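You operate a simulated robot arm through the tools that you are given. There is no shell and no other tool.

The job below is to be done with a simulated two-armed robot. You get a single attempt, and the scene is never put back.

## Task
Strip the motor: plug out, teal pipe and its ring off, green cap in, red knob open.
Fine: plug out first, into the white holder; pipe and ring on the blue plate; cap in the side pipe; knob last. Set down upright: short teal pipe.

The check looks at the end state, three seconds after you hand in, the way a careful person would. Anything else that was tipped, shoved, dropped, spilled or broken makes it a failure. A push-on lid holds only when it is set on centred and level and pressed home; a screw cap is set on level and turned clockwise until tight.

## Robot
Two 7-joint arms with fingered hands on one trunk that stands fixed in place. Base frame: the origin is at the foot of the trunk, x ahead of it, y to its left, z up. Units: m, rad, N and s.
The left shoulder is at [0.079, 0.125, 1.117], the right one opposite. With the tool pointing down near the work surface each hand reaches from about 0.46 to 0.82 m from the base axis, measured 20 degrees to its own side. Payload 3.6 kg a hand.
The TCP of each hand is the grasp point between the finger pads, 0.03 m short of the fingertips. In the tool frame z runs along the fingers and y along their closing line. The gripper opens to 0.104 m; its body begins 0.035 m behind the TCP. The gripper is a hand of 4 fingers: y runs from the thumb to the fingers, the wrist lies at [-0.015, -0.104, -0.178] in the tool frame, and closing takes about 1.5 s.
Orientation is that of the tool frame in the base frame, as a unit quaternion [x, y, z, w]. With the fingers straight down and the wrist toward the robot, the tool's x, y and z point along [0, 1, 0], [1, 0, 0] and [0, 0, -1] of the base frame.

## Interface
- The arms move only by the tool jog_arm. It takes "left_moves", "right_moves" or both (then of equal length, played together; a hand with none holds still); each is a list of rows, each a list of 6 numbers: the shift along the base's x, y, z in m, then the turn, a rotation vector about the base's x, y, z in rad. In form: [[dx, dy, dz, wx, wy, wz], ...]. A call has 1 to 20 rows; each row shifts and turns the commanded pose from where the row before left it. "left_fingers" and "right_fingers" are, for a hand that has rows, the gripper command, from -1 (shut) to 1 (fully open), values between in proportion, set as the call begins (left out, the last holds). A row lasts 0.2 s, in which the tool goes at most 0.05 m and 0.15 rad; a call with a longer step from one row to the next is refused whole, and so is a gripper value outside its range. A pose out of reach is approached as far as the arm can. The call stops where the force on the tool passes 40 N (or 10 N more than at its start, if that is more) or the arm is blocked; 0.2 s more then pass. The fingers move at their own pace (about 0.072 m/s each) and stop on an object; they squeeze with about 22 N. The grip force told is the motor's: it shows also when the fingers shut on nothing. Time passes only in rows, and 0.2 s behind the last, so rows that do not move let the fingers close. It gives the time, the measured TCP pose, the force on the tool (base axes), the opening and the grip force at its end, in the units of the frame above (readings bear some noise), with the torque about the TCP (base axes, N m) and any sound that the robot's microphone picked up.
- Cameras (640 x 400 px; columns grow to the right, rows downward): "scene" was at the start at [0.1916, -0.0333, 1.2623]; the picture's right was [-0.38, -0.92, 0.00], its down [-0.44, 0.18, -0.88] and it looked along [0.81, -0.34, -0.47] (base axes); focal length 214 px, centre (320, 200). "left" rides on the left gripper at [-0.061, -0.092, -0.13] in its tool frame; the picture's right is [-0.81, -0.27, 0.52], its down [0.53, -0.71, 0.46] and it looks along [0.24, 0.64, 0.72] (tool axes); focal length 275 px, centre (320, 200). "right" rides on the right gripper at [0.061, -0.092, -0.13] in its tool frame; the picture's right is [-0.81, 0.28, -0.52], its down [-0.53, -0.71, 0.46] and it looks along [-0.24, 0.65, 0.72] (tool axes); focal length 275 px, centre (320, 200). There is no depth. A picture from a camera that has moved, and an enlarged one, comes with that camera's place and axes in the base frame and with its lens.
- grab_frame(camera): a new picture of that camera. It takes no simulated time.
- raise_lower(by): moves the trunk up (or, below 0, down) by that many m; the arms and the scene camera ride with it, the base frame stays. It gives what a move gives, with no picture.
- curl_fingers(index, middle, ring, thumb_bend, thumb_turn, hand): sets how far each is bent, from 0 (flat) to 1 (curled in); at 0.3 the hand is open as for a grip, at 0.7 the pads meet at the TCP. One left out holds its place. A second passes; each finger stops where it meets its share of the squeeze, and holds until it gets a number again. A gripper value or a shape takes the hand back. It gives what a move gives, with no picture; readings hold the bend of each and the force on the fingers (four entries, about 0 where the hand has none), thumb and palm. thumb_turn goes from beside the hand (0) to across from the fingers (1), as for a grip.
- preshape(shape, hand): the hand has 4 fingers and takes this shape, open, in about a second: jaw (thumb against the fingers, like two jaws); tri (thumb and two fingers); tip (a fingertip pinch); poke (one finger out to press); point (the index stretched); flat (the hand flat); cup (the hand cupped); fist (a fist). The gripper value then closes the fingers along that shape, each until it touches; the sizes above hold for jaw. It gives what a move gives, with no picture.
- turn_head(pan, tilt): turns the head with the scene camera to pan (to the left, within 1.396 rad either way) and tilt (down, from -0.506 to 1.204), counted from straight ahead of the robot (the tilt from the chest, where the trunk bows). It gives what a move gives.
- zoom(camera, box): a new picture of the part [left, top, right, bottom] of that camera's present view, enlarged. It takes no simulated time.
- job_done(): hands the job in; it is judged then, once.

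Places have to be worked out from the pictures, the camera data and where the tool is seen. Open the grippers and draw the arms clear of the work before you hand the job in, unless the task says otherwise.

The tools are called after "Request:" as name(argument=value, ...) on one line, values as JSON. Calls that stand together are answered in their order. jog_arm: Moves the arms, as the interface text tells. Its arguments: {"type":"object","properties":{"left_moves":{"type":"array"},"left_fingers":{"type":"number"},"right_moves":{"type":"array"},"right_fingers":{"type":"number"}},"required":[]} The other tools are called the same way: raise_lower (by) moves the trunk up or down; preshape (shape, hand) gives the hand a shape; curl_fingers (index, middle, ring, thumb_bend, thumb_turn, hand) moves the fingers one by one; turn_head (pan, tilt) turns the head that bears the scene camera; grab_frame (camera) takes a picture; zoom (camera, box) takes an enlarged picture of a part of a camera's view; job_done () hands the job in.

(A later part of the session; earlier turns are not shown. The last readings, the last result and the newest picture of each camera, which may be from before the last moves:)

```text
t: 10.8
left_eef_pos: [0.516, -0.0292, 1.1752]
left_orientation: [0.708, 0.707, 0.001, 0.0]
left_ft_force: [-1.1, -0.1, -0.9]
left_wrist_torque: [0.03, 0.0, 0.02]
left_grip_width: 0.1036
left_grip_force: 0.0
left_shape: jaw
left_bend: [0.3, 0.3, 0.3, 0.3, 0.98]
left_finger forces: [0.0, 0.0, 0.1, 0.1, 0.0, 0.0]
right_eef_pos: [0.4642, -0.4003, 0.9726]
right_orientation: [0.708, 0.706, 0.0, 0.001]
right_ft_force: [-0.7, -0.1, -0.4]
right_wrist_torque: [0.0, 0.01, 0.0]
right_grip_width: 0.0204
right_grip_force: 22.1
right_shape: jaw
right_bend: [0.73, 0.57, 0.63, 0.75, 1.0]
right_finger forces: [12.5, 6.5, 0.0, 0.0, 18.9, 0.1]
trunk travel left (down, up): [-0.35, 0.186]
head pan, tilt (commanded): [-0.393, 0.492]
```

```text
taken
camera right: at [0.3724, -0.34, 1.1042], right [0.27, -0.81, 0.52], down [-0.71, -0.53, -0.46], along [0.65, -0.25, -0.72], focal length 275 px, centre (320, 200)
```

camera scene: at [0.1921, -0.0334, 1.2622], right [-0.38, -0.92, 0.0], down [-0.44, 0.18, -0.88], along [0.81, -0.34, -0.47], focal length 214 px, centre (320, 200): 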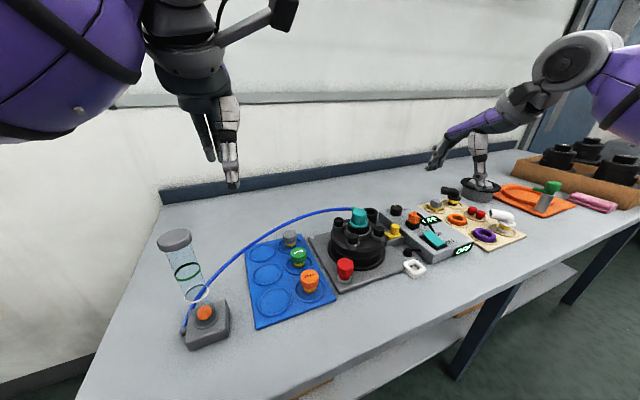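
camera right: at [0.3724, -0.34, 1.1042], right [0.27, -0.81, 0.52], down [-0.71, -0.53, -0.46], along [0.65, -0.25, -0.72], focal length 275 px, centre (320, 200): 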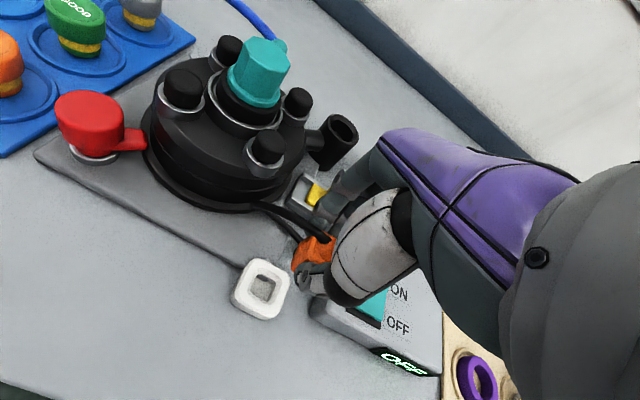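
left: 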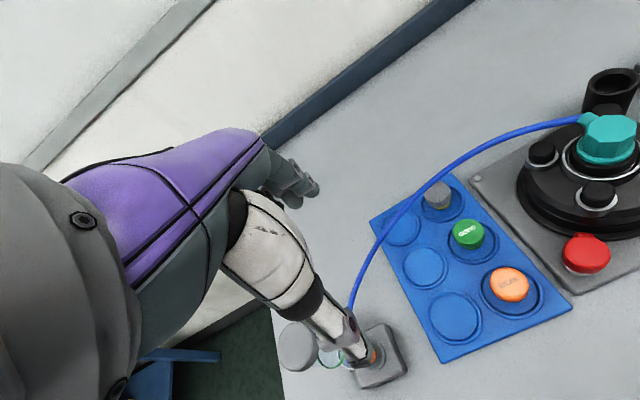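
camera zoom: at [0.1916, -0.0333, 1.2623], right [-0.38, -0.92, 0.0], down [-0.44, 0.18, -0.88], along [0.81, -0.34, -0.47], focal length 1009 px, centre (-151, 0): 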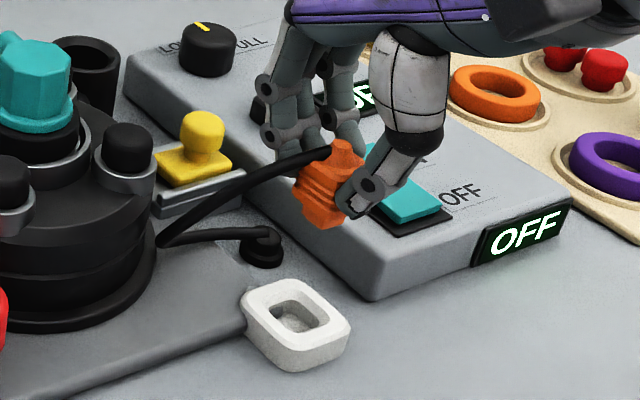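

Plug is above the holder. I zoom in on holder and plug in both cameras to measure the hole and its rotation.

Request:
zoom(camera="right", box=[220, 220, 340, 330])

Request:
zoom(camera="scene", box=[400, 220, 440, 285])

Request:
zoom(camera="right", box=[225, 250, 295, 325])

```text
3.64 times, centred on (280, 275) of right
camera zoom: at [0.3724, -0.34, 1.1042], right [0.27, -0.81, 0.52], down [-0.71, -0.53, -0.46], along [0.65, -0.25, -0.72], focal length 1001 px, centre (466, -73)
```

zoom: 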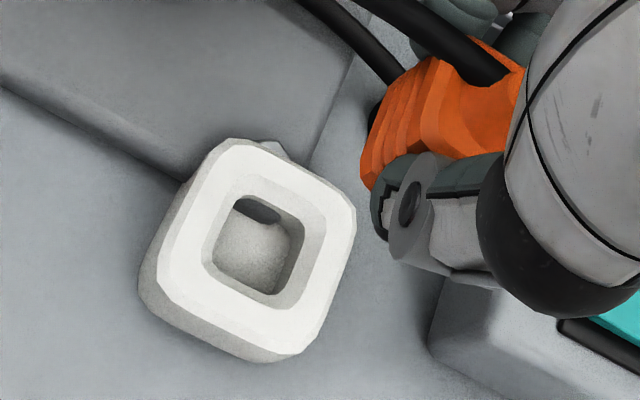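

```text
6.15 times, centred on (420, 252) of scene
camera zoom: at [0.1916, -0.0333, 1.2623], right [-0.38, -0.92, 0.0], down [-0.44, 0.18, -0.88], along [0.81, -0.34, -0.47], focal length 1320 px, centre (-295, -123)
```

zoom: 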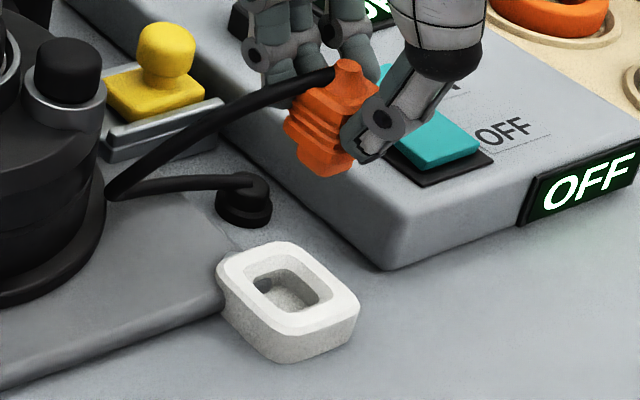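

```text
5.33 times, centred on (260, 288) of right
camera zoom: at [0.3724, -0.34, 1.1042], right [0.27, -0.81, 0.52], down [-0.71, -0.53, -0.46], along [0.65, -0.25, -0.72], focal length 1468 px, centre (640, -267)
```

zoom: 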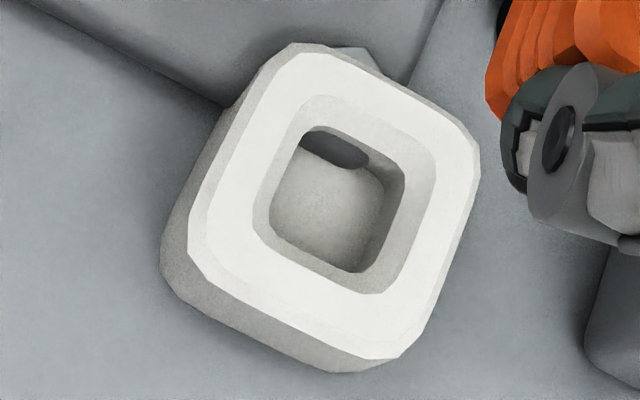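

The holder is axis-aligned, about 40 mm square with a ~20 mm chamfered hole centred near (0.463, -0.401), top z≈0.866. I zoom on the plug's lower end to get its in-hand offset.

Request:
zoom(camera="scene", box=[408, 228, 428, 246])

Request:
zoom(camera="scene", box=[400, 252, 426, 280])

```text
16.00 times, centred on (418, 237) of scene
camera zoom: at [0.1916, -0.0333, 1.2623], right [-0.38, -0.92, 0.0], down [-0.44, 0.18, -0.88], along [0.81, -0.34, -0.47], focal length 3432 px, centre (-1248, -392)
```

zoom: 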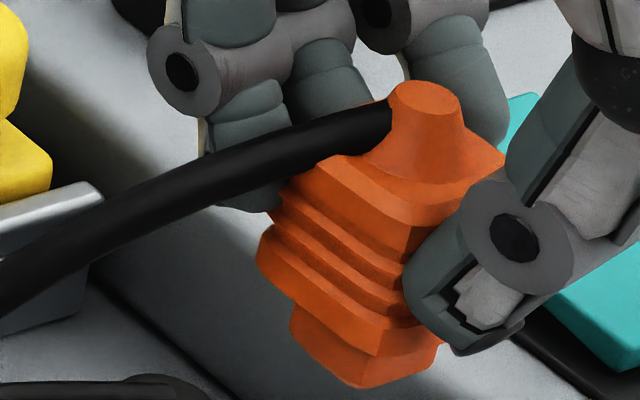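

```text
14.29 times, centred on (413, 266) of scene
camera zoom: at [0.1916, -0.0333, 1.2623], right [-0.38, -0.92, 0.0], down [-0.44, 0.18, -0.88], along [0.81, -0.34, -0.47], focal length 3064 px, centre (-1009, -743)
```

zoom: 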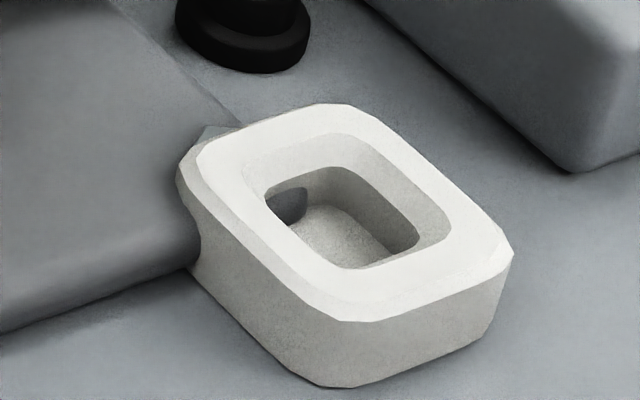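

The insert lines up with the hole within about 2 mm, and the holder is chamfered. I lower to just above entry first, then check.

Request:
jog_arm(right_moves=[[0.0003, -0.0003, -0.02, 0, 0, 0], [0, 0, -0.02, 0, 0, 0], [0, 0, -0.014, 0, 0, 0], [0, 0, 0, 0, 0, 0]])

Request:
zoom(camera="scene", box=[395, 235, 440, 285])

Request:
zoom(camera="right", box=[240, 200, 360, 310])

```text
t: 11.8
left_eef_pos: [0.5158, -0.0287, 1.174]
left_orientation: [0.707, 0.707, 0.0, 0.0]
left_ft_force: [0.3, -0.7, 0.6]
left_wrist_torque: [-0.03, -0.01, 0.03]
left_grip_width: 0.1036
left_grip_force: 0.0
left_shape: jaw
left_bend: [0.3, 0.3, 0.3, 0.3, 0.98]
left_finger forces: [0.1, 0.0, 0.0, 0.0, 0.1, 0.1]
right_eef_pos: [0.4659, -0.4019, 0.9197]
right_orientation: [0.708, 0.706, 0.0, 0.0]
right_ft_force: [-0.2, 0.6, -1.6]
right_wrist_torque: [0.0, 0.01, -0.05]
right_grip_width: 0.0204
right_grip_force: 22.3
right_shape: jaw
right_bend: [0.73, 0.57, 0.63, 0.75, 1.0]
right_finger forces: [12.5, 6.6, 0.0, 0.1, 18.9, 0.0]
trunk travel left (down, up): [-0.35, 0.186]
head pan, tilt (commanded): [-0.393, 0.492]
```

```text
8.00 times, centred on (418, 260) of scene
camera zoom: at [0.1916, -0.0332, 1.2623], right [-0.38, -0.92, 0.0], down [-0.44, 0.18, -0.88], along [0.81, -0.34, -0.47], focal length 1716 px, centre (-460, -280)
```

zoom: 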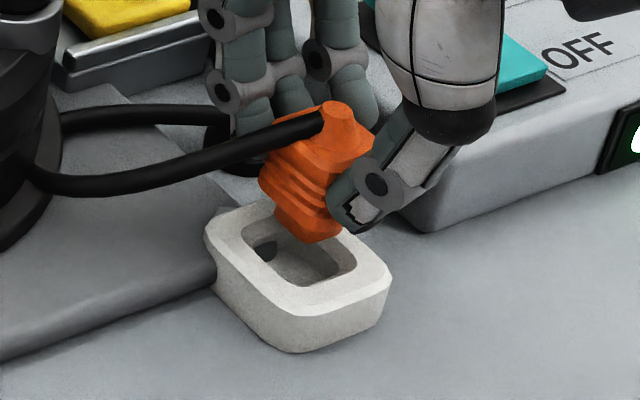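

```text
3.64 times, centred on (300, 255) of right
camera zoom: at [0.373, -0.3413, 1.0502], right [0.27, -0.81, 0.52], down [-0.71, -0.53, -0.46], along [0.64, -0.25, -0.72], focal length 1001 px, centre (393, 0)
```

zoom: 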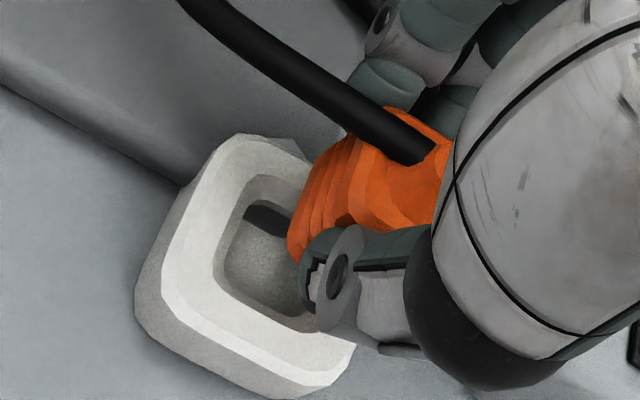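

The insert bottom projects right over the hole centre (≈(308,224) observed and predicted). I continue down in small steps watching the force.

Request:
jog_arm(right_moves=[[0, 0, -0.005, 0, 0, 0], [0, 0, -0.004, 0, 0, 0], [0, 0, -0.003, 0, 0, 0], [0, 0, -0.003, 0, 0, 0], [0, 0, 0, 0, 0, 0]])

Request:
zoom(camera="scene", box=[395, 235, 440, 285])

Request:
zoom(camera="right", box=[240, 200, 360, 310])

```text
t: 13.0
left_eef_pos: [0.5137, -0.0261, 1.1771]
left_orientation: [0.707, 0.707, -0.001, 0.001]
left_ft_force: [-0.2, 0.2, -0.3]
left_wrist_torque: [0.0, -0.02, 0.01]
left_grip_width: 0.104
left_grip_force: 0.0
left_shape: jaw
left_bend: [0.3, 0.3, 0.3, 0.3, 0.98]
left_finger forces: [0.0, 0.0, 0.0, 0.1, 0.0, 0.0]
right_eef_pos: [0.4636, -0.3993, 0.909]
right_orientation: [0.707, 0.707, 0.002, 0.004]
right_ft_force: [-5.7, 7.7, 33.0]
right_wrist_torque: [0.21, 0.08, 0.09]
right_grip_width: 0.0237
right_grip_force: 21.6
right_shape: jaw
right_bend: [0.74, 0.58, 0.63, 0.75, 1.0]
right_finger forces: [14.3, 7.7, 0.0, 0.0, 26.8, 0.1]
trunk travel left (down, up): [-0.35, 0.186]
head pan, tilt (commanded): [-0.393, 0.492]
```

```text
8.00 times, centred on (418, 260) of scene
camera zoom: at [0.1889, -0.0307, 1.263], right [-0.38, -0.92, 0.0], down [-0.44, 0.18, -0.88], along [0.81, -0.34, -0.47], focal length 1716 px, centre (-460, -280)
```

zoom: 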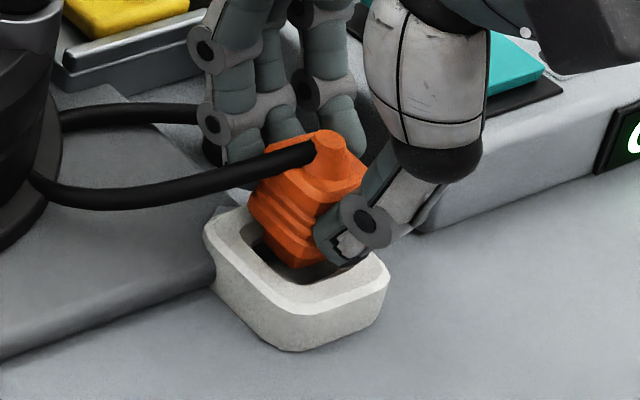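

```text
3.64 times, centred on (300, 255) of right
camera zoom: at [0.3705, -0.3388, 1.0386], right [0.27, -0.81, 0.52], down [-0.71, -0.53, -0.46], along [0.65, -0.25, -0.72], focal length 1001 px, centre (393, 0)
```

zoom: 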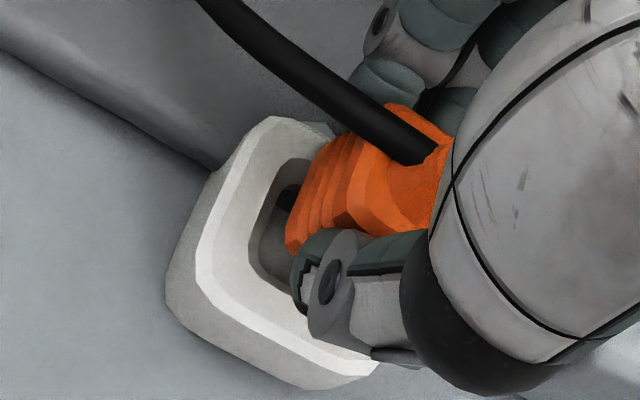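

The insert touched the holder's chamfer with 33 N (pushing toward -x, +y). I back off 4 mm, shift about 2 mm in -x and 3 mm in +y, and look again.

Request:
jog_arm(right_moves=[[0, 0, 0.006, 0, 0, 0], [-0.002, 0.003, 0.004, 0, 0, 0], [0, 0, 0, 0, 0, 0]])

Request:
zoom(camera="scene", box=[400, 240, 430, 275])

Request:
zoom(camera="right", box=[240, 200, 360, 310])

```text
t: 13.8
left_eef_pos: [0.5158, -0.0289, 1.1753]
left_orientation: [0.708, 0.707, 0.0, 0.0]
left_ft_force: [0.1, 0.3, -0.6]
left_wrist_torque: [-0.02, -0.03, 0.02]
left_grip_width: 0.1036
left_grip_force: 0.2
left_shape: jaw
left_bend: [0.3, 0.3, 0.3, 0.3, 0.98]
left_finger forces: [0.1, 0.0, 0.1, 0.1, 0.0, 0.0]
right_eef_pos: [0.4624, -0.3987, 0.913]
right_orientation: [0.708, 0.706, -0.001, -0.001]
right_ft_force: [0.1, -0.4, -0.1]
right_wrist_torque: [0.01, -0.01, 0.0]
right_grip_width: 0.0215
right_grip_force: 22.0
right_shape: jaw
right_bend: [0.73, 0.57, 0.63, 0.75, 1.0]
right_finger forces: [12.6, 6.8, 0.1, 0.0, 19.4, 0.0]
trunk travel left (down, up): [-0.35, 0.186]
head pan, tilt (commanded): [-0.393, 0.492]
```

```text
11.43 times, centred on (415, 258) of scene
camera zoom: at [0.1917, -0.0333, 1.2622], right [-0.38, -0.92, 0.0], down [-0.44, 0.18, -0.88], along [0.81, -0.34, -0.47], focal length 2451 px, centre (-766, -457)
```

zoom: 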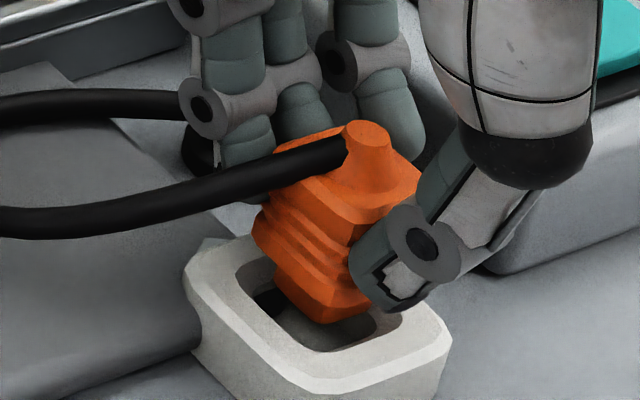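

```text
3.64 times, centred on (300, 255) of right
camera zoom: at [0.3709, -0.3381, 1.0445], right [0.28, -0.81, 0.52], down [-0.72, -0.53, -0.45], along [0.64, -0.25, -0.73], focal length 1001 px, centre (393, 0)
```

zoom: 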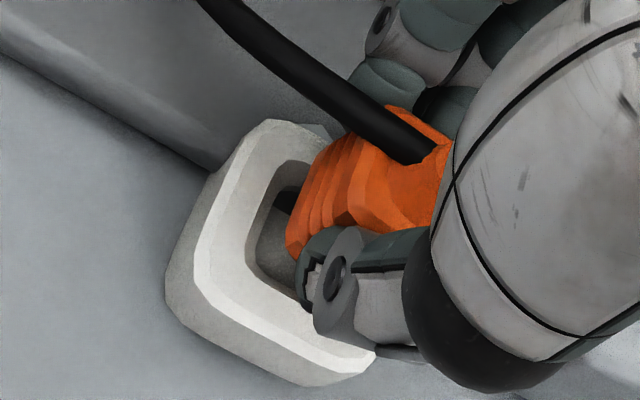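

I look very closely into the holder's hole from both cameras to see what the insert met.

Request:
zoom(camera="right", box=[285, 235, 330, 290])

Request:
zoom(camera="scene", box=[406, 256, 424, 276])

```text
7.27 times, centred on (308, 262) of right
camera zoom: at [0.3709, -0.3381, 1.0445], right [0.28, -0.81, 0.52], down [-0.72, -0.53, -0.45], along [0.64, -0.25, -0.73], focal length 2002 px, centre (411, -254)
```

zoom: 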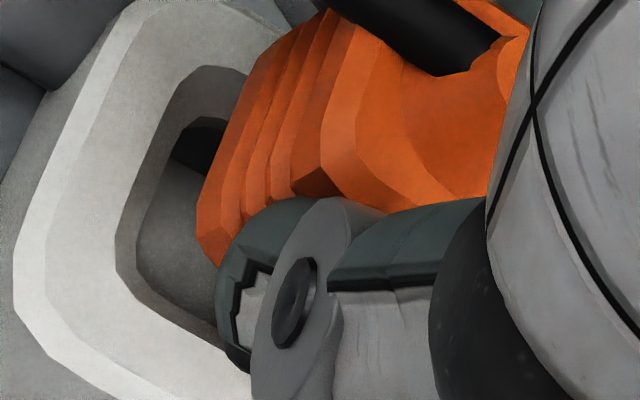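

```text
16.00 times, centred on (415, 266) of scene
camera zoom: at [0.1917, -0.0333, 1.2622], right [-0.38, -0.92, 0.0], down [-0.44, 0.18, -0.88], along [0.81, -0.34, -0.47], focal length 3432 px, centre (-1200, -856)
```

zoom: 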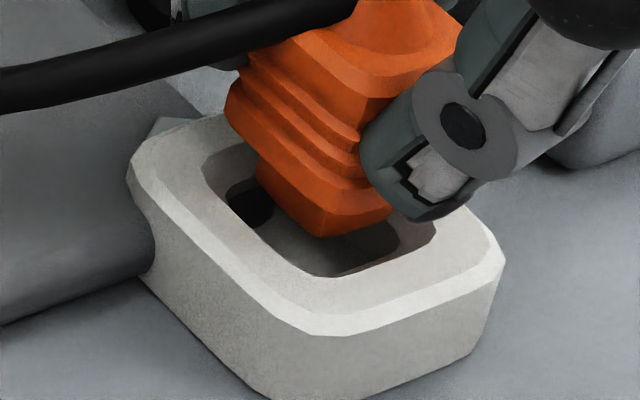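

Measured properly, the insert is ~13 mm and the hole ~19.5 mm, and after the shift the insert now looks centred over it. I lower again slowly.

Request:
jog_arm(right_moves=[[0, 0, -0.003, 0, 0, 0], [0, 0, -0.003, 0, 0, 0], [0, 0, -0.003, 0, 0, 0], [0, 0, 0, 0, 0, 0]])

Request:
zoom(camera="scene", box=[406, 256, 424, 276])

Request:
zoom(camera="right", box=[285, 235, 330, 290])

```text
t: 14.8
left_eef_pos: [0.5152, -0.0295, 1.1752]
left_orientation: [0.708, 0.707, 0.0, 0.001]
left_ft_force: [0.3, 0.3, 0.0]
left_wrist_torque: [-0.01, -0.01, 0.02]
left_grip_width: 0.1038
left_grip_force: 0.1
left_shape: jaw
left_bend: [0.3, 0.3, 0.3, 0.3, 0.98]
left_finger forces: [0.0, 0.1, 0.0, 0.0, 0.1, 0.0]
right_eef_pos: [0.4625, -0.3975, 0.9055]
right_orientation: [0.708, 0.706, 0.0, 0.0]
right_ft_force: [-4.6, 1.8, 1.6]
right_wrist_torque: [0.02, 0.18, -0.01]
right_grip_width: 0.0215
right_grip_force: 21.4
right_shape: jaw
right_bend: [0.73, 0.58, 0.63, 0.75, 1.0]
right_finger forces: [11.4, 6.1, 0.0, 0.0, 22.1, 0.1]
trunk travel left (down, up): [-0.35, 0.186]
head pan, tilt (commanded): [-0.393, 0.492]
```

```text
16.00 times, centred on (415, 266) of scene
camera zoom: at [0.191, -0.0331, 1.2624], right [-0.38, -0.92, 0.0], down [-0.44, 0.18, -0.88], along [0.81, -0.34, -0.47], focal length 3432 px, centre (-1200, -856)
```

zoom: 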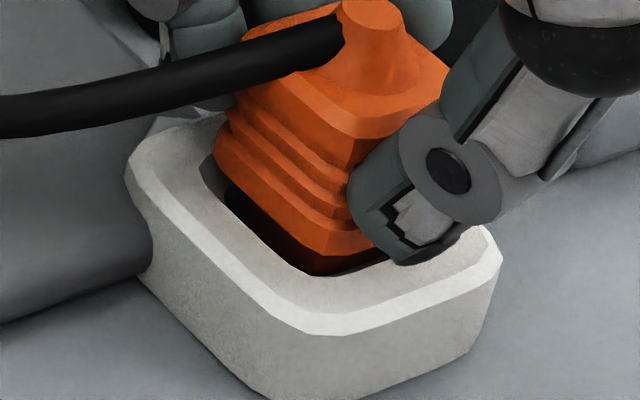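

```text
7.27 times, centred on (308, 262) of right
camera zoom: at [0.3698, -0.3375, 1.0366], right [0.27, -0.81, 0.52], down [-0.71, -0.53, -0.46], along [0.64, -0.24, -0.72], focal length 2002 px, centre (411, -254)
```

zoom: 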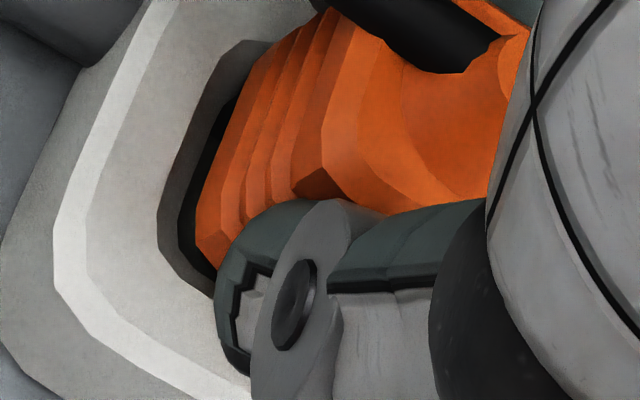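

The insert has entered the hole with little force. I ease 1 mm in -x and press down a few more millimetres until it seats.

Request:
jog_arm(right_moves=[[-0.001, 0, -0.002, 0, 0, 0], [0, 0, -0.002, 0, 0, 0], [0, 0, -0.002, 0, 0, 0], [0, 0, 0, 0, 0, 0]])

Request:
zoom(camera="scene", box=[406, 256, 424, 276])

Request:
zoom(camera="right", box=[285, 235, 330, 290])

```text
t: 15.8
left_eef_pos: [0.5142, -0.0277, 1.1768]
left_orientation: [0.707, 0.707, 0.0, 0.002]
left_ft_force: [0.6, 0.0, 0.1]
left_wrist_torque: [0.0, 0.01, -0.01]
left_grip_width: 0.1037
left_grip_force: 0.2
left_shape: jaw
left_bend: [0.3, 0.3, 0.3, 0.3, 0.98]
left_finger forces: [0.1, 0.0, 0.1, 0.0, 0.0, 0.0]
right_eef_pos: [0.4617, -0.3982, 0.9023]
right_orientation: [0.707, 0.707, 0.002, 0.004]
right_ft_force: [-5.5, 3.2, 24.1]
right_wrist_torque: [0.01, 0.08, 0.05]
right_grip_width: 0.0226
right_grip_force: 21.7
right_shape: jaw
right_bend: [0.74, 0.58, 0.63, 0.75, 1.0]
right_finger forces: [12.6, 8.2, 0.0, 0.0, 26.1, 0.1]
trunk travel left (down, up): [-0.35, 0.186]
head pan, tilt (commanded): [-0.393, 0.492]
```

```text
16.00 times, centred on (415, 266) of scene
camera zoom: at [0.1894, -0.0316, 1.2628], right [-0.38, -0.92, 0.0], down [-0.44, 0.18, -0.88], along [0.81, -0.34, -0.47], focal length 3432 px, centre (-1200, -856)
```

zoom: 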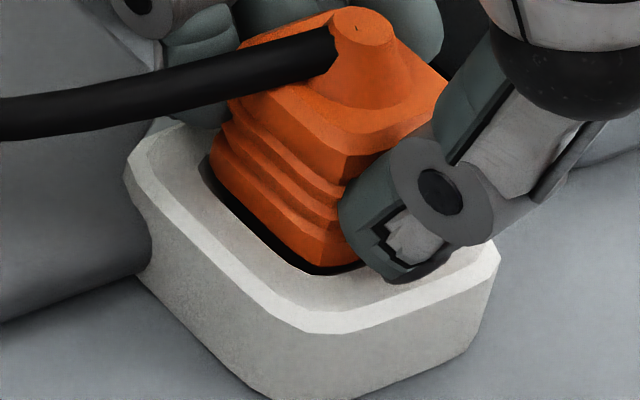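

```text
7.27 times, centred on (308, 262) of right
camera zoom: at [0.3683, -0.3363, 1.0326], right [0.27, -0.81, 0.52], down [-0.71, -0.53, -0.46], along [0.65, -0.25, -0.72], focal length 2002 px, centre (411, -254)
```

zoom: 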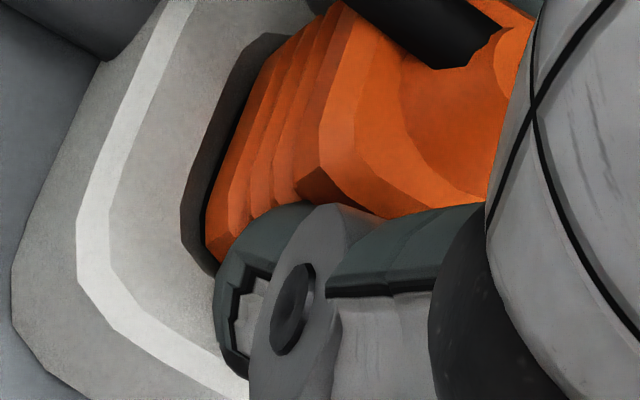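

The plug's ribbed body now sits on the holder rim (24 N up). I relieve the push by 3 mm of command, then open gently to about 4.5 cm.

Request:
jog_arm(right_moves=[[0, 0, 0.003, 0, 0, 0], [0, 0, 0, 0, 0, 0]])

Request:
jog_arm(right_moves=[[0, 0, 0, 0, 0, 0], [0, 0, 0, 0, 0, 0], [0, 0, 0, 0, 0, 0], [0, 0, 0, 0, 0, 0]], right_fingers=-0.1)

Request:
zoom(camera="scene", box=[400, 240, 430, 275])

Request:
zoom(camera="right", box=[240, 200, 360, 310])

```text
t: 16.4
left_eef_pos: [0.5155, -0.028, 1.1757]
left_orientation: [0.708, 0.706, 0.0, 0.001]
left_ft_force: [0.5, 0.1, -0.6]
left_wrist_torque: [0.01, 0.01, 0.01]
left_grip_width: 0.1035
left_grip_force: 0.1
left_shape: jaw
left_bend: [0.3, 0.3, 0.3, 0.3, 0.98]
left_finger forces: [0.0, 0.1, 0.0, 0.0, 0.0, 0.0]
right_eef_pos: [0.4613, -0.3972, 0.9036]
right_orientation: [0.708, 0.706, 0.0, 0.002]
right_ft_force: [-3.8, 3.6, 17.7]
right_wrist_torque: [0.02, 0.07, 0.07]
right_grip_width: 0.0225
right_grip_force: 22.1
right_shape: jaw
right_bend: [0.74, 0.57, 0.63, 0.75, 1.0]
right_finger forces: [13.1, 8.1, 0.0, 0.0, 24.4, 0.0]
trunk travel left (down, up): [-0.35, 0.186]
head pan, tilt (commanded): [-0.393, 0.492]
```

```text
t: 17.4
left_eef_pos: [0.5148, -0.0287, 1.1761]
left_orientation: [0.708, 0.706, 0.0, -0.001]
left_ft_force: [-0.7, -1.0, -0.2]
left_wrist_torque: [0.0, -0.01, 0.0]
left_grip_width: 0.1037
left_grip_force: 0.1
left_shape: jaw
left_bend: [0.3, 0.3, 0.3, 0.3, 0.98]
left_finger forces: [0.0, 0.0, 0.0, 0.0, 0.1, 0.0]
right_eef_pos: [0.4619, -0.3977, 0.9013]
right_orientation: [0.708, 0.707, -0.001, 0.0]
right_ft_force: [0.7, -0.6, -0.2]
right_wrist_torque: [0.03, -0.01, -0.06]
right_grip_width: 0.0466
right_grip_force: 0.0
right_shape: jaw
right_bend: [0.74, 0.47, 0.44, 0.71, 1.0]
right_finger forces: [0.0, 0.0, 0.1, 0.0, 0.0, 0.1]
trunk travel left (down, up): [-0.35, 0.186]
head pan, tilt (commanded): [-0.393, 0.492]
```

```text
11.43 times, centred on (415, 258) of scene
camera zoom: at [0.1915, -0.0332, 1.2623], right [-0.38, -0.92, 0.0], down [-0.44, 0.18, -0.88], along [0.81, -0.34, -0.47], focal length 2451 px, centre (-766, -457)
```

zoom: 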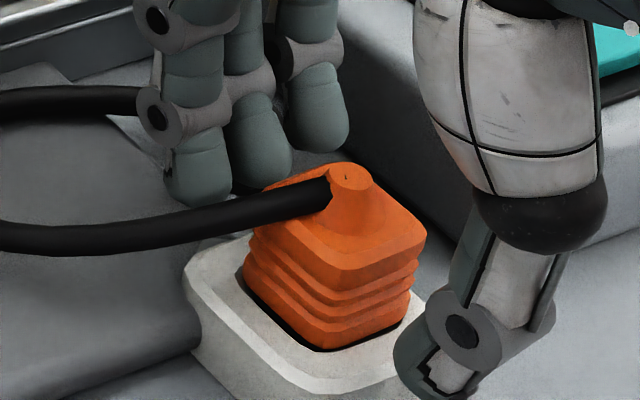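

```text
3.64 times, centred on (300, 255) of right
camera zoom: at [0.3702, -0.3374, 1.0328], right [0.27, -0.81, 0.52], down [-0.71, -0.53, -0.46], along [0.64, -0.24, -0.72], focal length 1001 px, centre (393, 0)
```

zoom: 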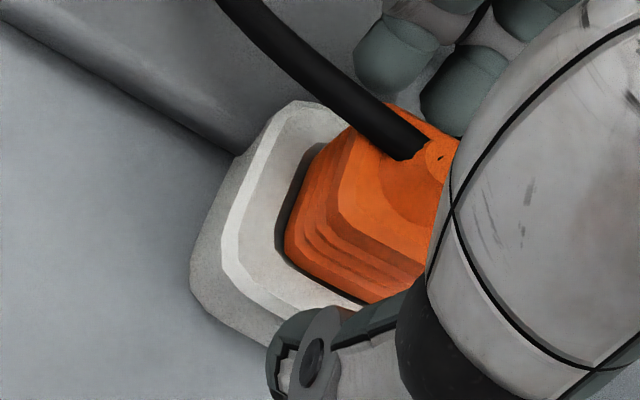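

The plug stands upright in the white holder. I raise the hand straight up and check the result.

Request:
jog_arm(right_moves=[[0, 0, 0.01, 0, 0, 0], [0, 0, 0.02, 0, 0, 0], [0, 0, 0.03, 0, 0, 0], [0, 0, 0.04, 0, 0, 0], [0, 0, 0.04, 0, 0, 0]])

Request:
zoom(camera="scene", box=[380, 220, 440, 285])

Request:
zoom(camera="right", box=[200, 180, 360, 330])

```text
t: 18.6
left_eef_pos: [0.5151, -0.0272, 1.1747]
left_orientation: [0.707, 0.707, 0.0, 0.0]
left_ft_force: [-0.6, 0.2, 0.6]
left_wrist_torque: [0.0, 0.02, 0.0]
left_grip_width: 0.1038
left_grip_force: 0.1
left_shape: jaw
left_bend: [0.3, 0.3, 0.3, 0.3, 0.98]
left_finger forces: [0.0, 0.1, 0.0, 0.2, 0.1, 0.0]
right_eef_pos: [0.4604, -0.3955, 1.043]
right_orientation: [0.708, 0.707, 0.0, 0.0]
right_ft_force: [0.8, -0.7, 0.1]
right_wrist_torque: [0.01, 0.02, 0.0]
right_grip_width: 0.0466
right_grip_force: 0.0
right_shape: jaw
right_bend: [0.74, 0.47, 0.44, 0.71, 1.0]
right_finger forces: [0.0, 0.1, 0.0, 0.0, 0.0, 0.0]
trunk travel left (down, up): [-0.35, 0.186]
head pan, tilt (commanded): [-0.393, 0.492]
```

```text
6.15 times, centred on (410, 252) of scene
camera zoom: at [0.1913, -0.0329, 1.2624], right [-0.38, -0.92, 0.0], down [-0.44, 0.18, -0.88], along [0.81, -0.34, -0.47], focal length 1320 px, centre (-234, -123)
```

zoom: 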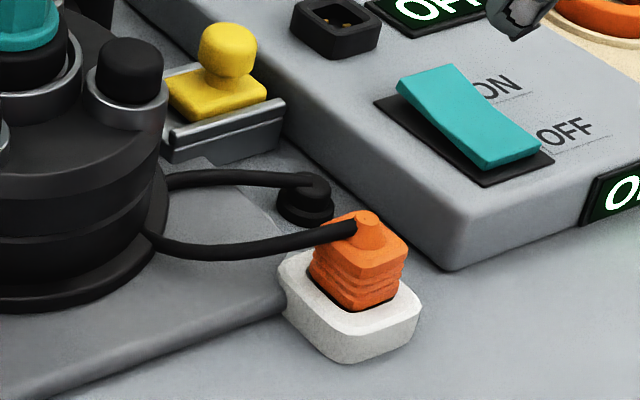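

```text
2.67 times, centred on (280, 255) of right
camera zoom: at [0.3682, -0.335, 1.1738], right [0.27, -0.81, 0.52], down [-0.71, -0.53, -0.46], along [0.64, -0.25, -0.72], focal length 734 px, centre (427, 53)
```

zoom: 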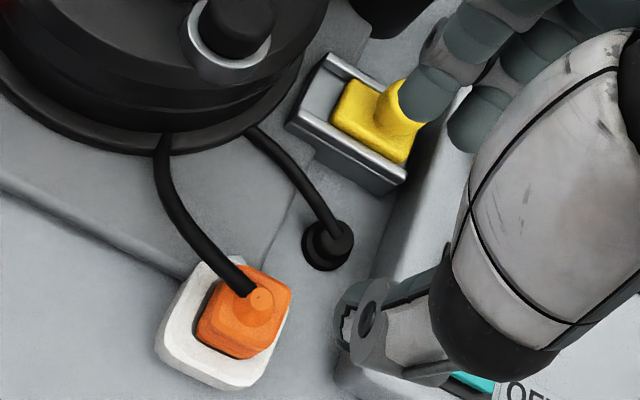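

The plug is properly parked. Next the teal pipe: I bring the right hand above and in front of it to measure it closely.

Request:
jog_arm(right_moves=[[0.01, 0.025, 0.03, 0, 0, 0], [0.015, 0.03, 0.03, 0, 0, 0], [0.015, 0.02, 0, 0, 0, 0], [0, 0, 0, 0, 0, 0], [0, 0, 0, 0, 0, 0], [0, 0, 0, 0, 0, 0]], right_fingers=1)

Request:
grab_frame(camera="right")

Request:
zoom(camera="right", box=[200, 140, 360, 260])

Request:
zoom(camera="scene", box=[335, 190, 395, 240])

```text
t: 20.0
left_eef_pos: [0.515, -0.0287, 1.1753]
left_orientation: [0.708, 0.706, 0.0, 0.0]
left_ft_force: [-0.1, -0.7, 0.9]
left_wrist_torque: [-0.01, 0.01, -0.01]
left_grip_width: 0.1039
left_grip_force: 0.1
left_shape: jaw
left_bend: [0.3, 0.3, 0.3, 0.3, 0.98]
left_finger forces: [0.0, 0.0, 0.0, 0.0, 0.0, 0.1]
right_eef_pos: [0.5009, -0.3233, 1.1028]
right_orientation: [0.708, 0.706, 0.0, -0.001]
right_ft_force: [-0.1, 0.0, -0.1]
right_wrist_torque: [0.04, 0.01, 0.0]
right_grip_width: 0.1034
right_grip_force: 0.1
right_shape: jaw
right_bend: [0.3, 0.3, 0.3, 0.3, 0.98]
right_finger forces: [0.0, 0.1, 0.1, 0.1, 0.0, 0.0]
trunk travel left (down, up): [-0.35, 0.186]
head pan, tilt (commanded): [-0.393, 0.492]
```

```text
taken
camera right: at [0.4097, -0.2631, 1.2337], right [0.27, -0.81, 0.52], down [-0.71, -0.53, -0.46], along [0.64, -0.24, -0.72], focal length 275 px, centre (320, 200)
```

right: 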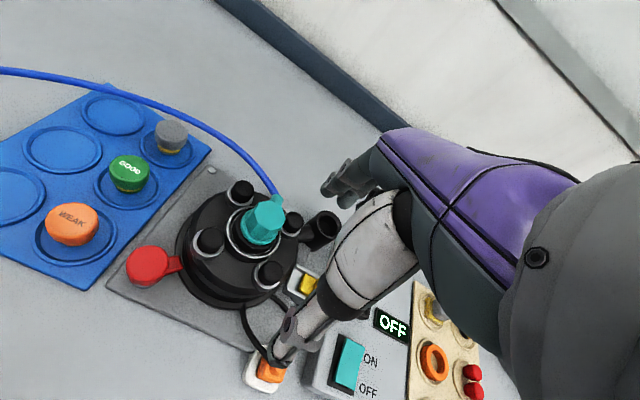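

```text
3.33 times, centred on (280, 200) of right
camera zoom: at [0.4097, -0.2631, 1.2337], right [0.27, -0.81, 0.52], down [-0.71, -0.53, -0.46], along [0.64, -0.24, -0.72], focal length 918 px, centre (453, 200)
```

zoom: 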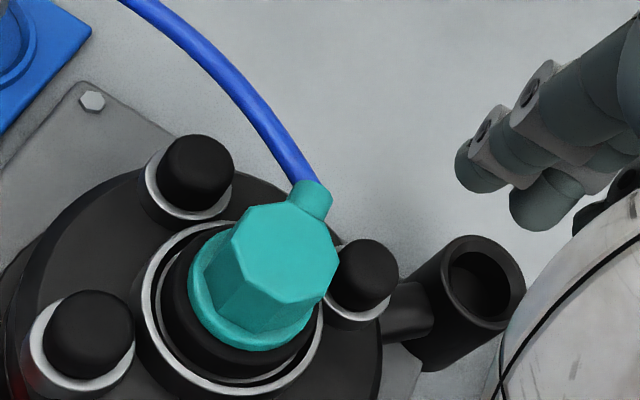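

```text
8.00 times, centred on (365, 215) of scene
camera zoom: at [0.1915, -0.0334, 1.2623], right [-0.38, -0.92, 0.0], down [-0.44, 0.18, -0.88], along [0.81, -0.34, -0.47], focal length 1716 px, centre (-40, 80)
```

zoom: 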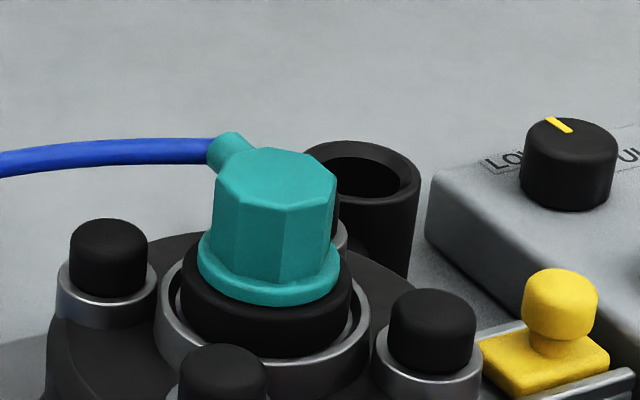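

The teal pipe's hose nub points to +x and the hose leads toward +x/+y, so I should pinch it along y. I move the left arm out of the way and yaw the right hand +90° (wrist to the right, fingers on the +y side), staying high.

Request:
jog_arm(right_moves=[[0, 0, 0.005, 0, 0, 0.1428], [0, 0, 0.005, 0, 0, 0.1428], [0, 0, 0, 0, 0, 0.1428], [0, 0, 0, 0, 0, 0.1428], [0, 0, 0, 0, 0, 0.1428], [0, 0, 0, 0, 0, 0.1428], [0, 0, 0, 0, 0, 0.1428], [0, 0, 0, 0, 0, 0.1428], [0, 0, 0, 0, 0, 0.1428], [0, 0, 0, 0, 0, 0.1428], [0, 0, 0, 0, 0, 0.1428], [0, 0, 0, 0, 0, 0]], left_moves=[[0, 0.02, 0.02, 0, 0, 0], [0, 0.03, 0.01, 0, 0, 0], [0, 0.03, 0, 0, 0, 0], [0, 0.03, 0, 0, 0, 0], [0, 0.03, 0, 0, 0, 0], [0, 0.03, 0, 0, 0, 0], [0, 0.03, 0, 0, 0, 0], [0, 0.03, 0, 0, 0, 0], [0, 0.03, 0, 0, 0, 0], [0, 0.03, 0, 0, 0, 0], [0, 0, 0, 0, 0, 0], [0, 0, 0, 0, 0, 0]])

Request:
grab_frame(camera="scene")

Request:
grab_frame(camera="right")

```text
t: 22.6
left_eef_pos: [0.5161, 0.2633, 1.2052]
left_orientation: [0.707, 0.707, 0.001, -0.001]
left_ft_force: [0.1, 0.3, -1.0]
left_wrist_torque: [0.0, -0.01, -0.01]
left_grip_width: 0.1038
left_grip_force: 0.1
left_shape: jaw
left_bend: [0.3, 0.3, 0.3, 0.3, 0.98]
left_finger forces: [0.0, 0.0, 0.0, 0.0, 0.1, 0.0]
right_eef_pos: [0.5014, -0.3231, 1.1134]
right_orientation: [0.0, 1.0, 0.001, 0.0]
right_ft_force: [0.1, -0.2, -0.6]
right_wrist_torque: [-0.01, -0.01, 0.01]
right_grip_width: 0.1038
right_grip_force: 0.1
right_shape: jaw
right_bend: [0.3, 0.3, 0.3, 0.3, 0.98]
right_finger forces: [0.0, 0.0, 0.1, 0.0, 0.0, 0.0]
trunk travel left (down, up): [-0.35, 0.186]
head pan, tilt (commanded): [-0.393, 0.492]
```

```text
taken
camera scene: at [0.1913, -0.0331, 1.2624], right [-0.38, -0.92, 0.0], down [-0.44, 0.18, -0.88], along [0.81, -0.34, -0.47], focal length 214 px, centre (320, 200)
```

scene: 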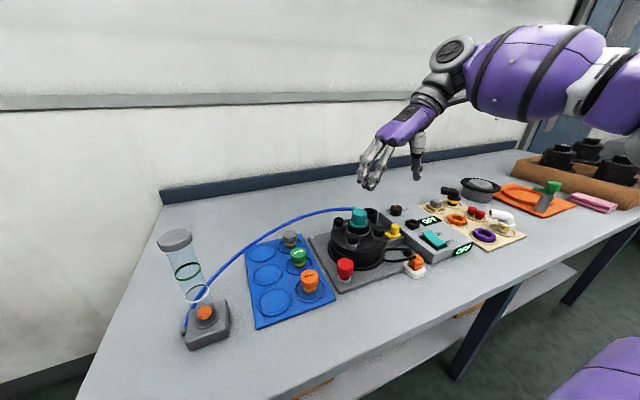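

```text
taken
camera right: at [0.4393, -0.4155, 1.2434], right [0.81, 0.28, 0.52], down [0.53, -0.71, -0.46], along [0.24, 0.65, -0.72], focal length 275 px, centre (320, 200)
```

right: 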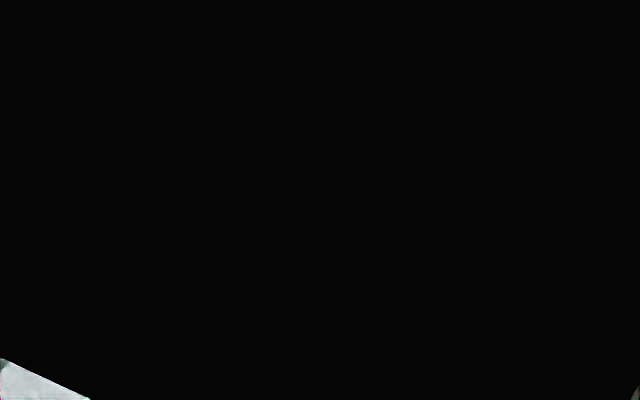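

The yaw is reached; the right wrist camera is blocked in this pose, so I use the scene camera. Teal top is at about (0.578, -0.3005, 0.980), flange bottom at z≈0.947. I move above it with the opening at ~7 cm.

Request:
jog_arm(right_moves=[[0.025, 0.0075, 0, 0, 0, 0], [0.026, 0.0075, 0, 0, 0, 0], [0.0256, 0.0076, -0.02, 0, 0, 0], [0, 0, -0.03, 0, 0, 0], [0, 0, -0.03, 0, 0, 0], [0, 0, 0, 0, 0, 0]], right_fingers=0.35)

Request:
zoom(camera="scene", box=[320, 150, 400, 230])

Request:
grab_frame(camera="right")

```text
t: 24.0
left_eef_pos: [0.5152, 0.2611, 1.2046]
left_orientation: [0.708, 0.706, 0.0, -0.001]
left_ft_force: [-0.1, 0.7, 0.2]
left_wrist_torque: [0.0, -0.04, -0.01]
left_grip_width: 0.1036
left_grip_force: 0.0
left_shape: jaw
left_bend: [0.3, 0.3, 0.3, 0.3, 0.98]
left_finger forces: [0.1, 0.0, 0.0, 0.0, 0.0, 0.1]
right_eef_pos: [0.5773, -0.3001, 1.0309]
right_orientation: [0.001, 1.0, 0.0, 0.001]
right_ft_force: [-0.1, 0.8, -1.1]
right_wrist_torque: [-0.01, -0.04, 0.0]
right_grip_width: 0.0703
right_grip_force: 0.2
right_shape: jaw
right_bend: [0.28, 0.38, 0.35, 0.6, 0.99]
right_finger forces: [0.0, 0.0, 0.1, 0.1, 0.0, 0.1]
trunk travel left (down, up): [-0.35, 0.186]
head pan, tilt (commanded): [-0.393, 0.492]
```

```text
5.00 times, centred on (360, 190) of scene
camera zoom: at [0.1913, -0.0333, 1.2624], right [-0.38, -0.92, 0.0], down [-0.44, 0.18, -0.88], along [0.81, -0.34, -0.47], focal length 1072 px, centre (120, 250)
```

zoom: 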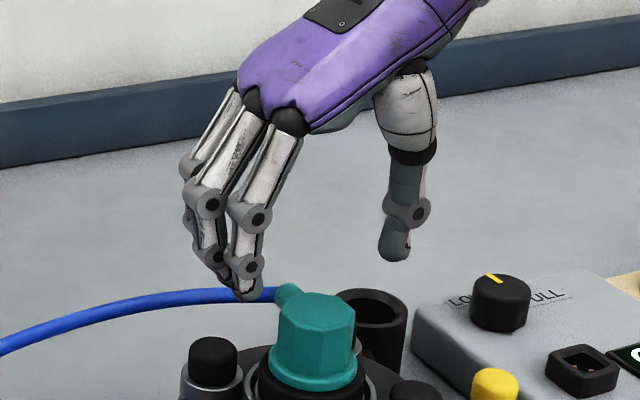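

```text
taken
camera right: at [0.5163, -0.3929, 1.1619], right [0.81, 0.27, 0.52], down [0.53, -0.71, -0.46], along [0.25, 0.64, -0.72], focal length 275 px, centre (320, 200)
```

right: 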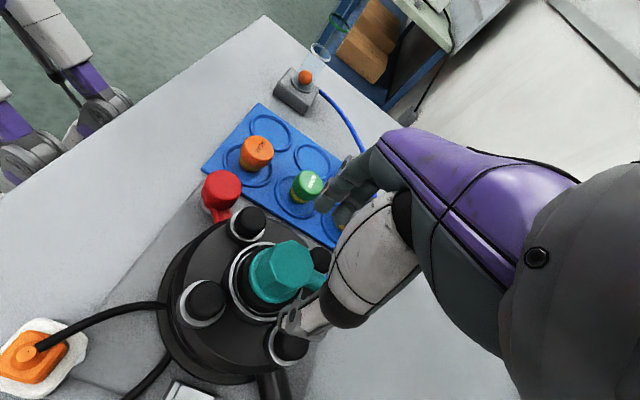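

The camera is clear again and shows the teal pipe below the hand. I zoom in to check hose nub versus fingers before descending.

Request:
zoom(camera="right", box=[200, 180, 380, 340])

Request:
zoom(camera="scene", box=[340, 180, 390, 230])

```text
2.50 times, centred on (290, 260) of right
camera zoom: at [0.5163, -0.3929, 1.1619], right [0.81, 0.27, 0.52], down [0.53, -0.71, -0.46], along [0.25, 0.64, -0.72], focal length 688 px, centre (395, 50)
```

zoom: 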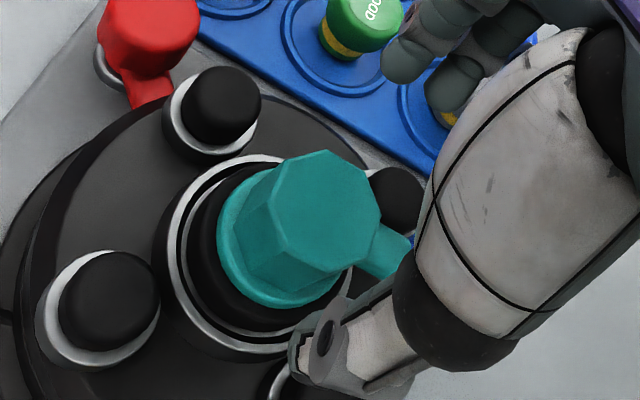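

```text
8.00 times, centred on (365, 205) of scene
camera zoom: at [0.1913, -0.0333, 1.2624], right [-0.38, -0.92, 0.0], down [-0.44, 0.18, -0.88], along [0.81, -0.34, -0.47], focal length 1716 px, centre (-40, 160)
```

zoom: 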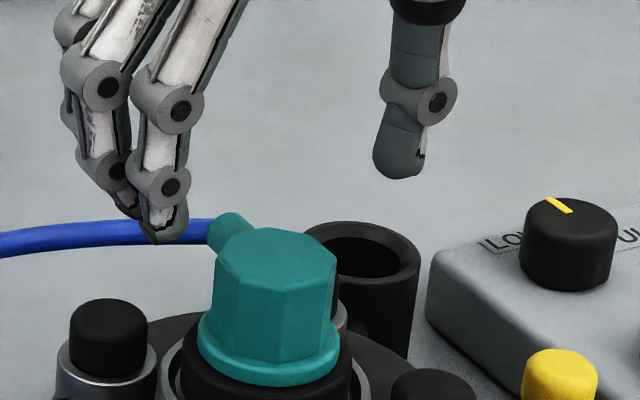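

TCP is centred over the teal pipe within ~1.5 mm; hose and nub are clear of the fingers. I descend to TCP z≈0.985.

Request:
jog_arm(right_moves=[[-0.001, 0, -0.02, 0, 0, 0], [0, 0, -0.015, 0, 0, 0], [0, 0, -0.011, 0, 0, 0], [0, 0, 0, 0, 0, 0]])

Request:
zoom(camera="scene", box=[340, 180, 390, 230])

Request:
zoom(camera="right", box=[200, 180, 380, 340])

```text
t: 25.0
left_eef_pos: [0.5164, 0.262, 1.2045]
left_orientation: [0.707, 0.707, 0.0, 0.0]
left_ft_force: [-0.7, 0.5, -0.2]
left_wrist_torque: [0.04, -0.02, 0.01]
left_grip_width: 0.1036
left_grip_force: 0.1
left_shape: jaw
left_bend: [0.3, 0.3, 0.3, 0.3, 0.98]
left_finger forces: [0.0, 0.0, 0.0, 0.0, 0.1, 0.1]
right_eef_pos: [0.5785, -0.3002, 0.9851]
right_orientation: [0.001, 1.0, -0.001, 0.0]
right_ft_force: [-0.4, 0.7, -0.5]
right_wrist_torque: [0.0, 0.02, 0.03]
right_grip_width: 0.0704
right_grip_force: 0.0
right_shape: jaw
right_bend: [0.28, 0.38, 0.35, 0.6, 0.99]
right_finger forces: [0.0, 0.0, 0.0, 0.0, 0.0, 0.1]
trunk travel left (down, up): [-0.35, 0.186]
head pan, tilt (commanded): [-0.393, 0.492]
```

```text
8.00 times, centred on (365, 205) of scene
camera zoom: at [0.1916, -0.0332, 1.2623], right [-0.38, -0.92, 0.0], down [-0.44, 0.18, -0.88], along [0.81, -0.34, -0.47], focal length 1716 px, centre (-40, 160)
```

zoom: 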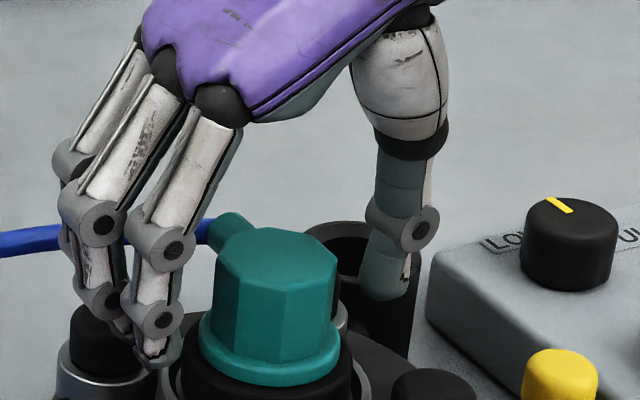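

```text
2.50 times, centred on (290, 260) of right
camera zoom: at [0.5161, -0.3932, 1.1166], right [0.81, 0.27, 0.52], down [0.53, -0.71, -0.46], along [0.25, 0.64, -0.72], focal length 688 px, centre (395, 50)
```

zoom: 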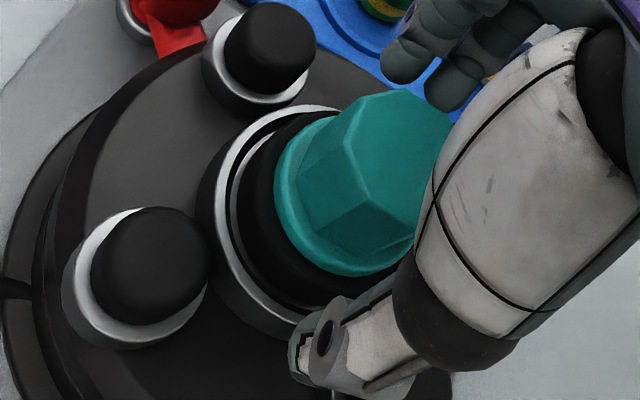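

The fingers flank the teal octagon above the bolts. I close the hand on it.

Request:
jog_arm(right_moves=[[0, 0, 0, 0, 0, 0], [0, 0, 0, 0, 0, 0], [0, 0, 0, 0, 0, 0], [0, 0, 0, 0, 0, 0], [0, 0, 0, 0, 0, 0], [0, 0, 0, 0, 0, 0]], right_fingers=-1)

Request:
zoom(camera="scene", box=[340, 180, 390, 230])

Request:
zoom(camera="right", box=[200, 180, 380, 340])

```text
t: 26.4
left_eef_pos: [0.5166, 0.262, 1.2058]
left_orientation: [0.708, 0.706, 0.0, 0.0]
left_ft_force: [0.1, 0.2, 0.1]
left_wrist_torque: [-0.01, 0.01, 0.0]
left_grip_width: 0.1035
left_grip_force: 0.0
left_shape: jaw
left_bend: [0.3, 0.3, 0.3, 0.3, 0.98]
left_finger forces: [0.0, 0.1, 0.1, 0.0, 0.0, 0.1]
right_eef_pos: [0.5785, -0.3015, 0.9853]
right_orientation: [0.001, 1.0, 0.0, 0.0]
right_ft_force: [0.6, -1.6, 0.0]
right_wrist_torque: [0.05, -0.01, -0.02]
right_grip_width: 0.0293
right_grip_force: 22.0
right_shape: jaw
right_bend: [0.74, 0.54, 0.58, 0.74, 1.0]
right_finger forces: [11.0, 6.6, 0.0, 0.1, 19.4, 0.0]
trunk travel left (down, up): [-0.35, 0.186]
head pan, tilt (commanded): [-0.393, 0.492]
```

```text
8.00 times, centred on (365, 205) of scene
camera zoom: at [0.1916, -0.0335, 1.2623], right [-0.38, -0.92, 0.0], down [-0.44, 0.18, -0.88], along [0.81, -0.34, -0.47], focal length 1716 px, centre (-40, 160)
```

zoom: 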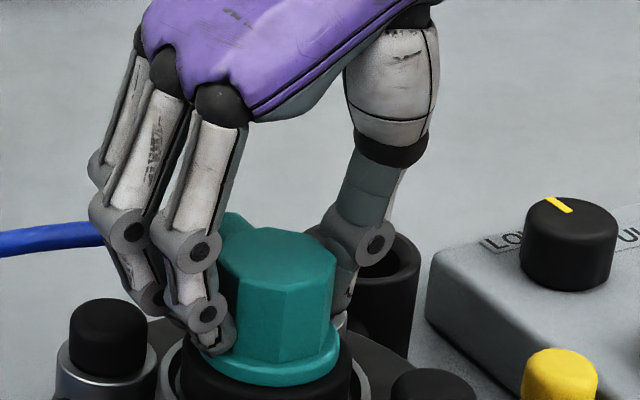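

```text
2.50 times, centred on (290, 260) of right
camera zoom: at [0.5162, -0.3935, 1.1166], right [0.81, 0.27, 0.52], down [0.53, -0.71, -0.46], along [0.25, 0.64, -0.72], focal length 688 px, centre (395, 50)
```

zoom: 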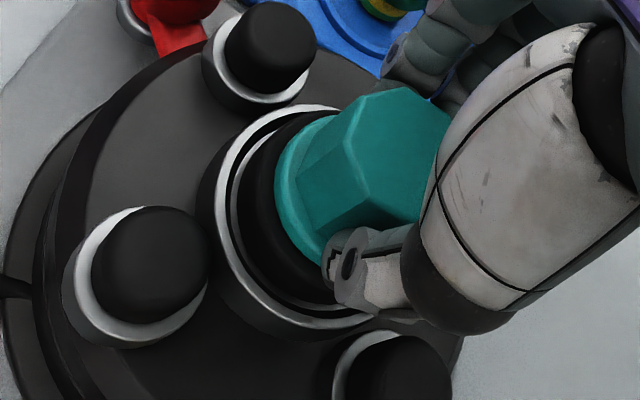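

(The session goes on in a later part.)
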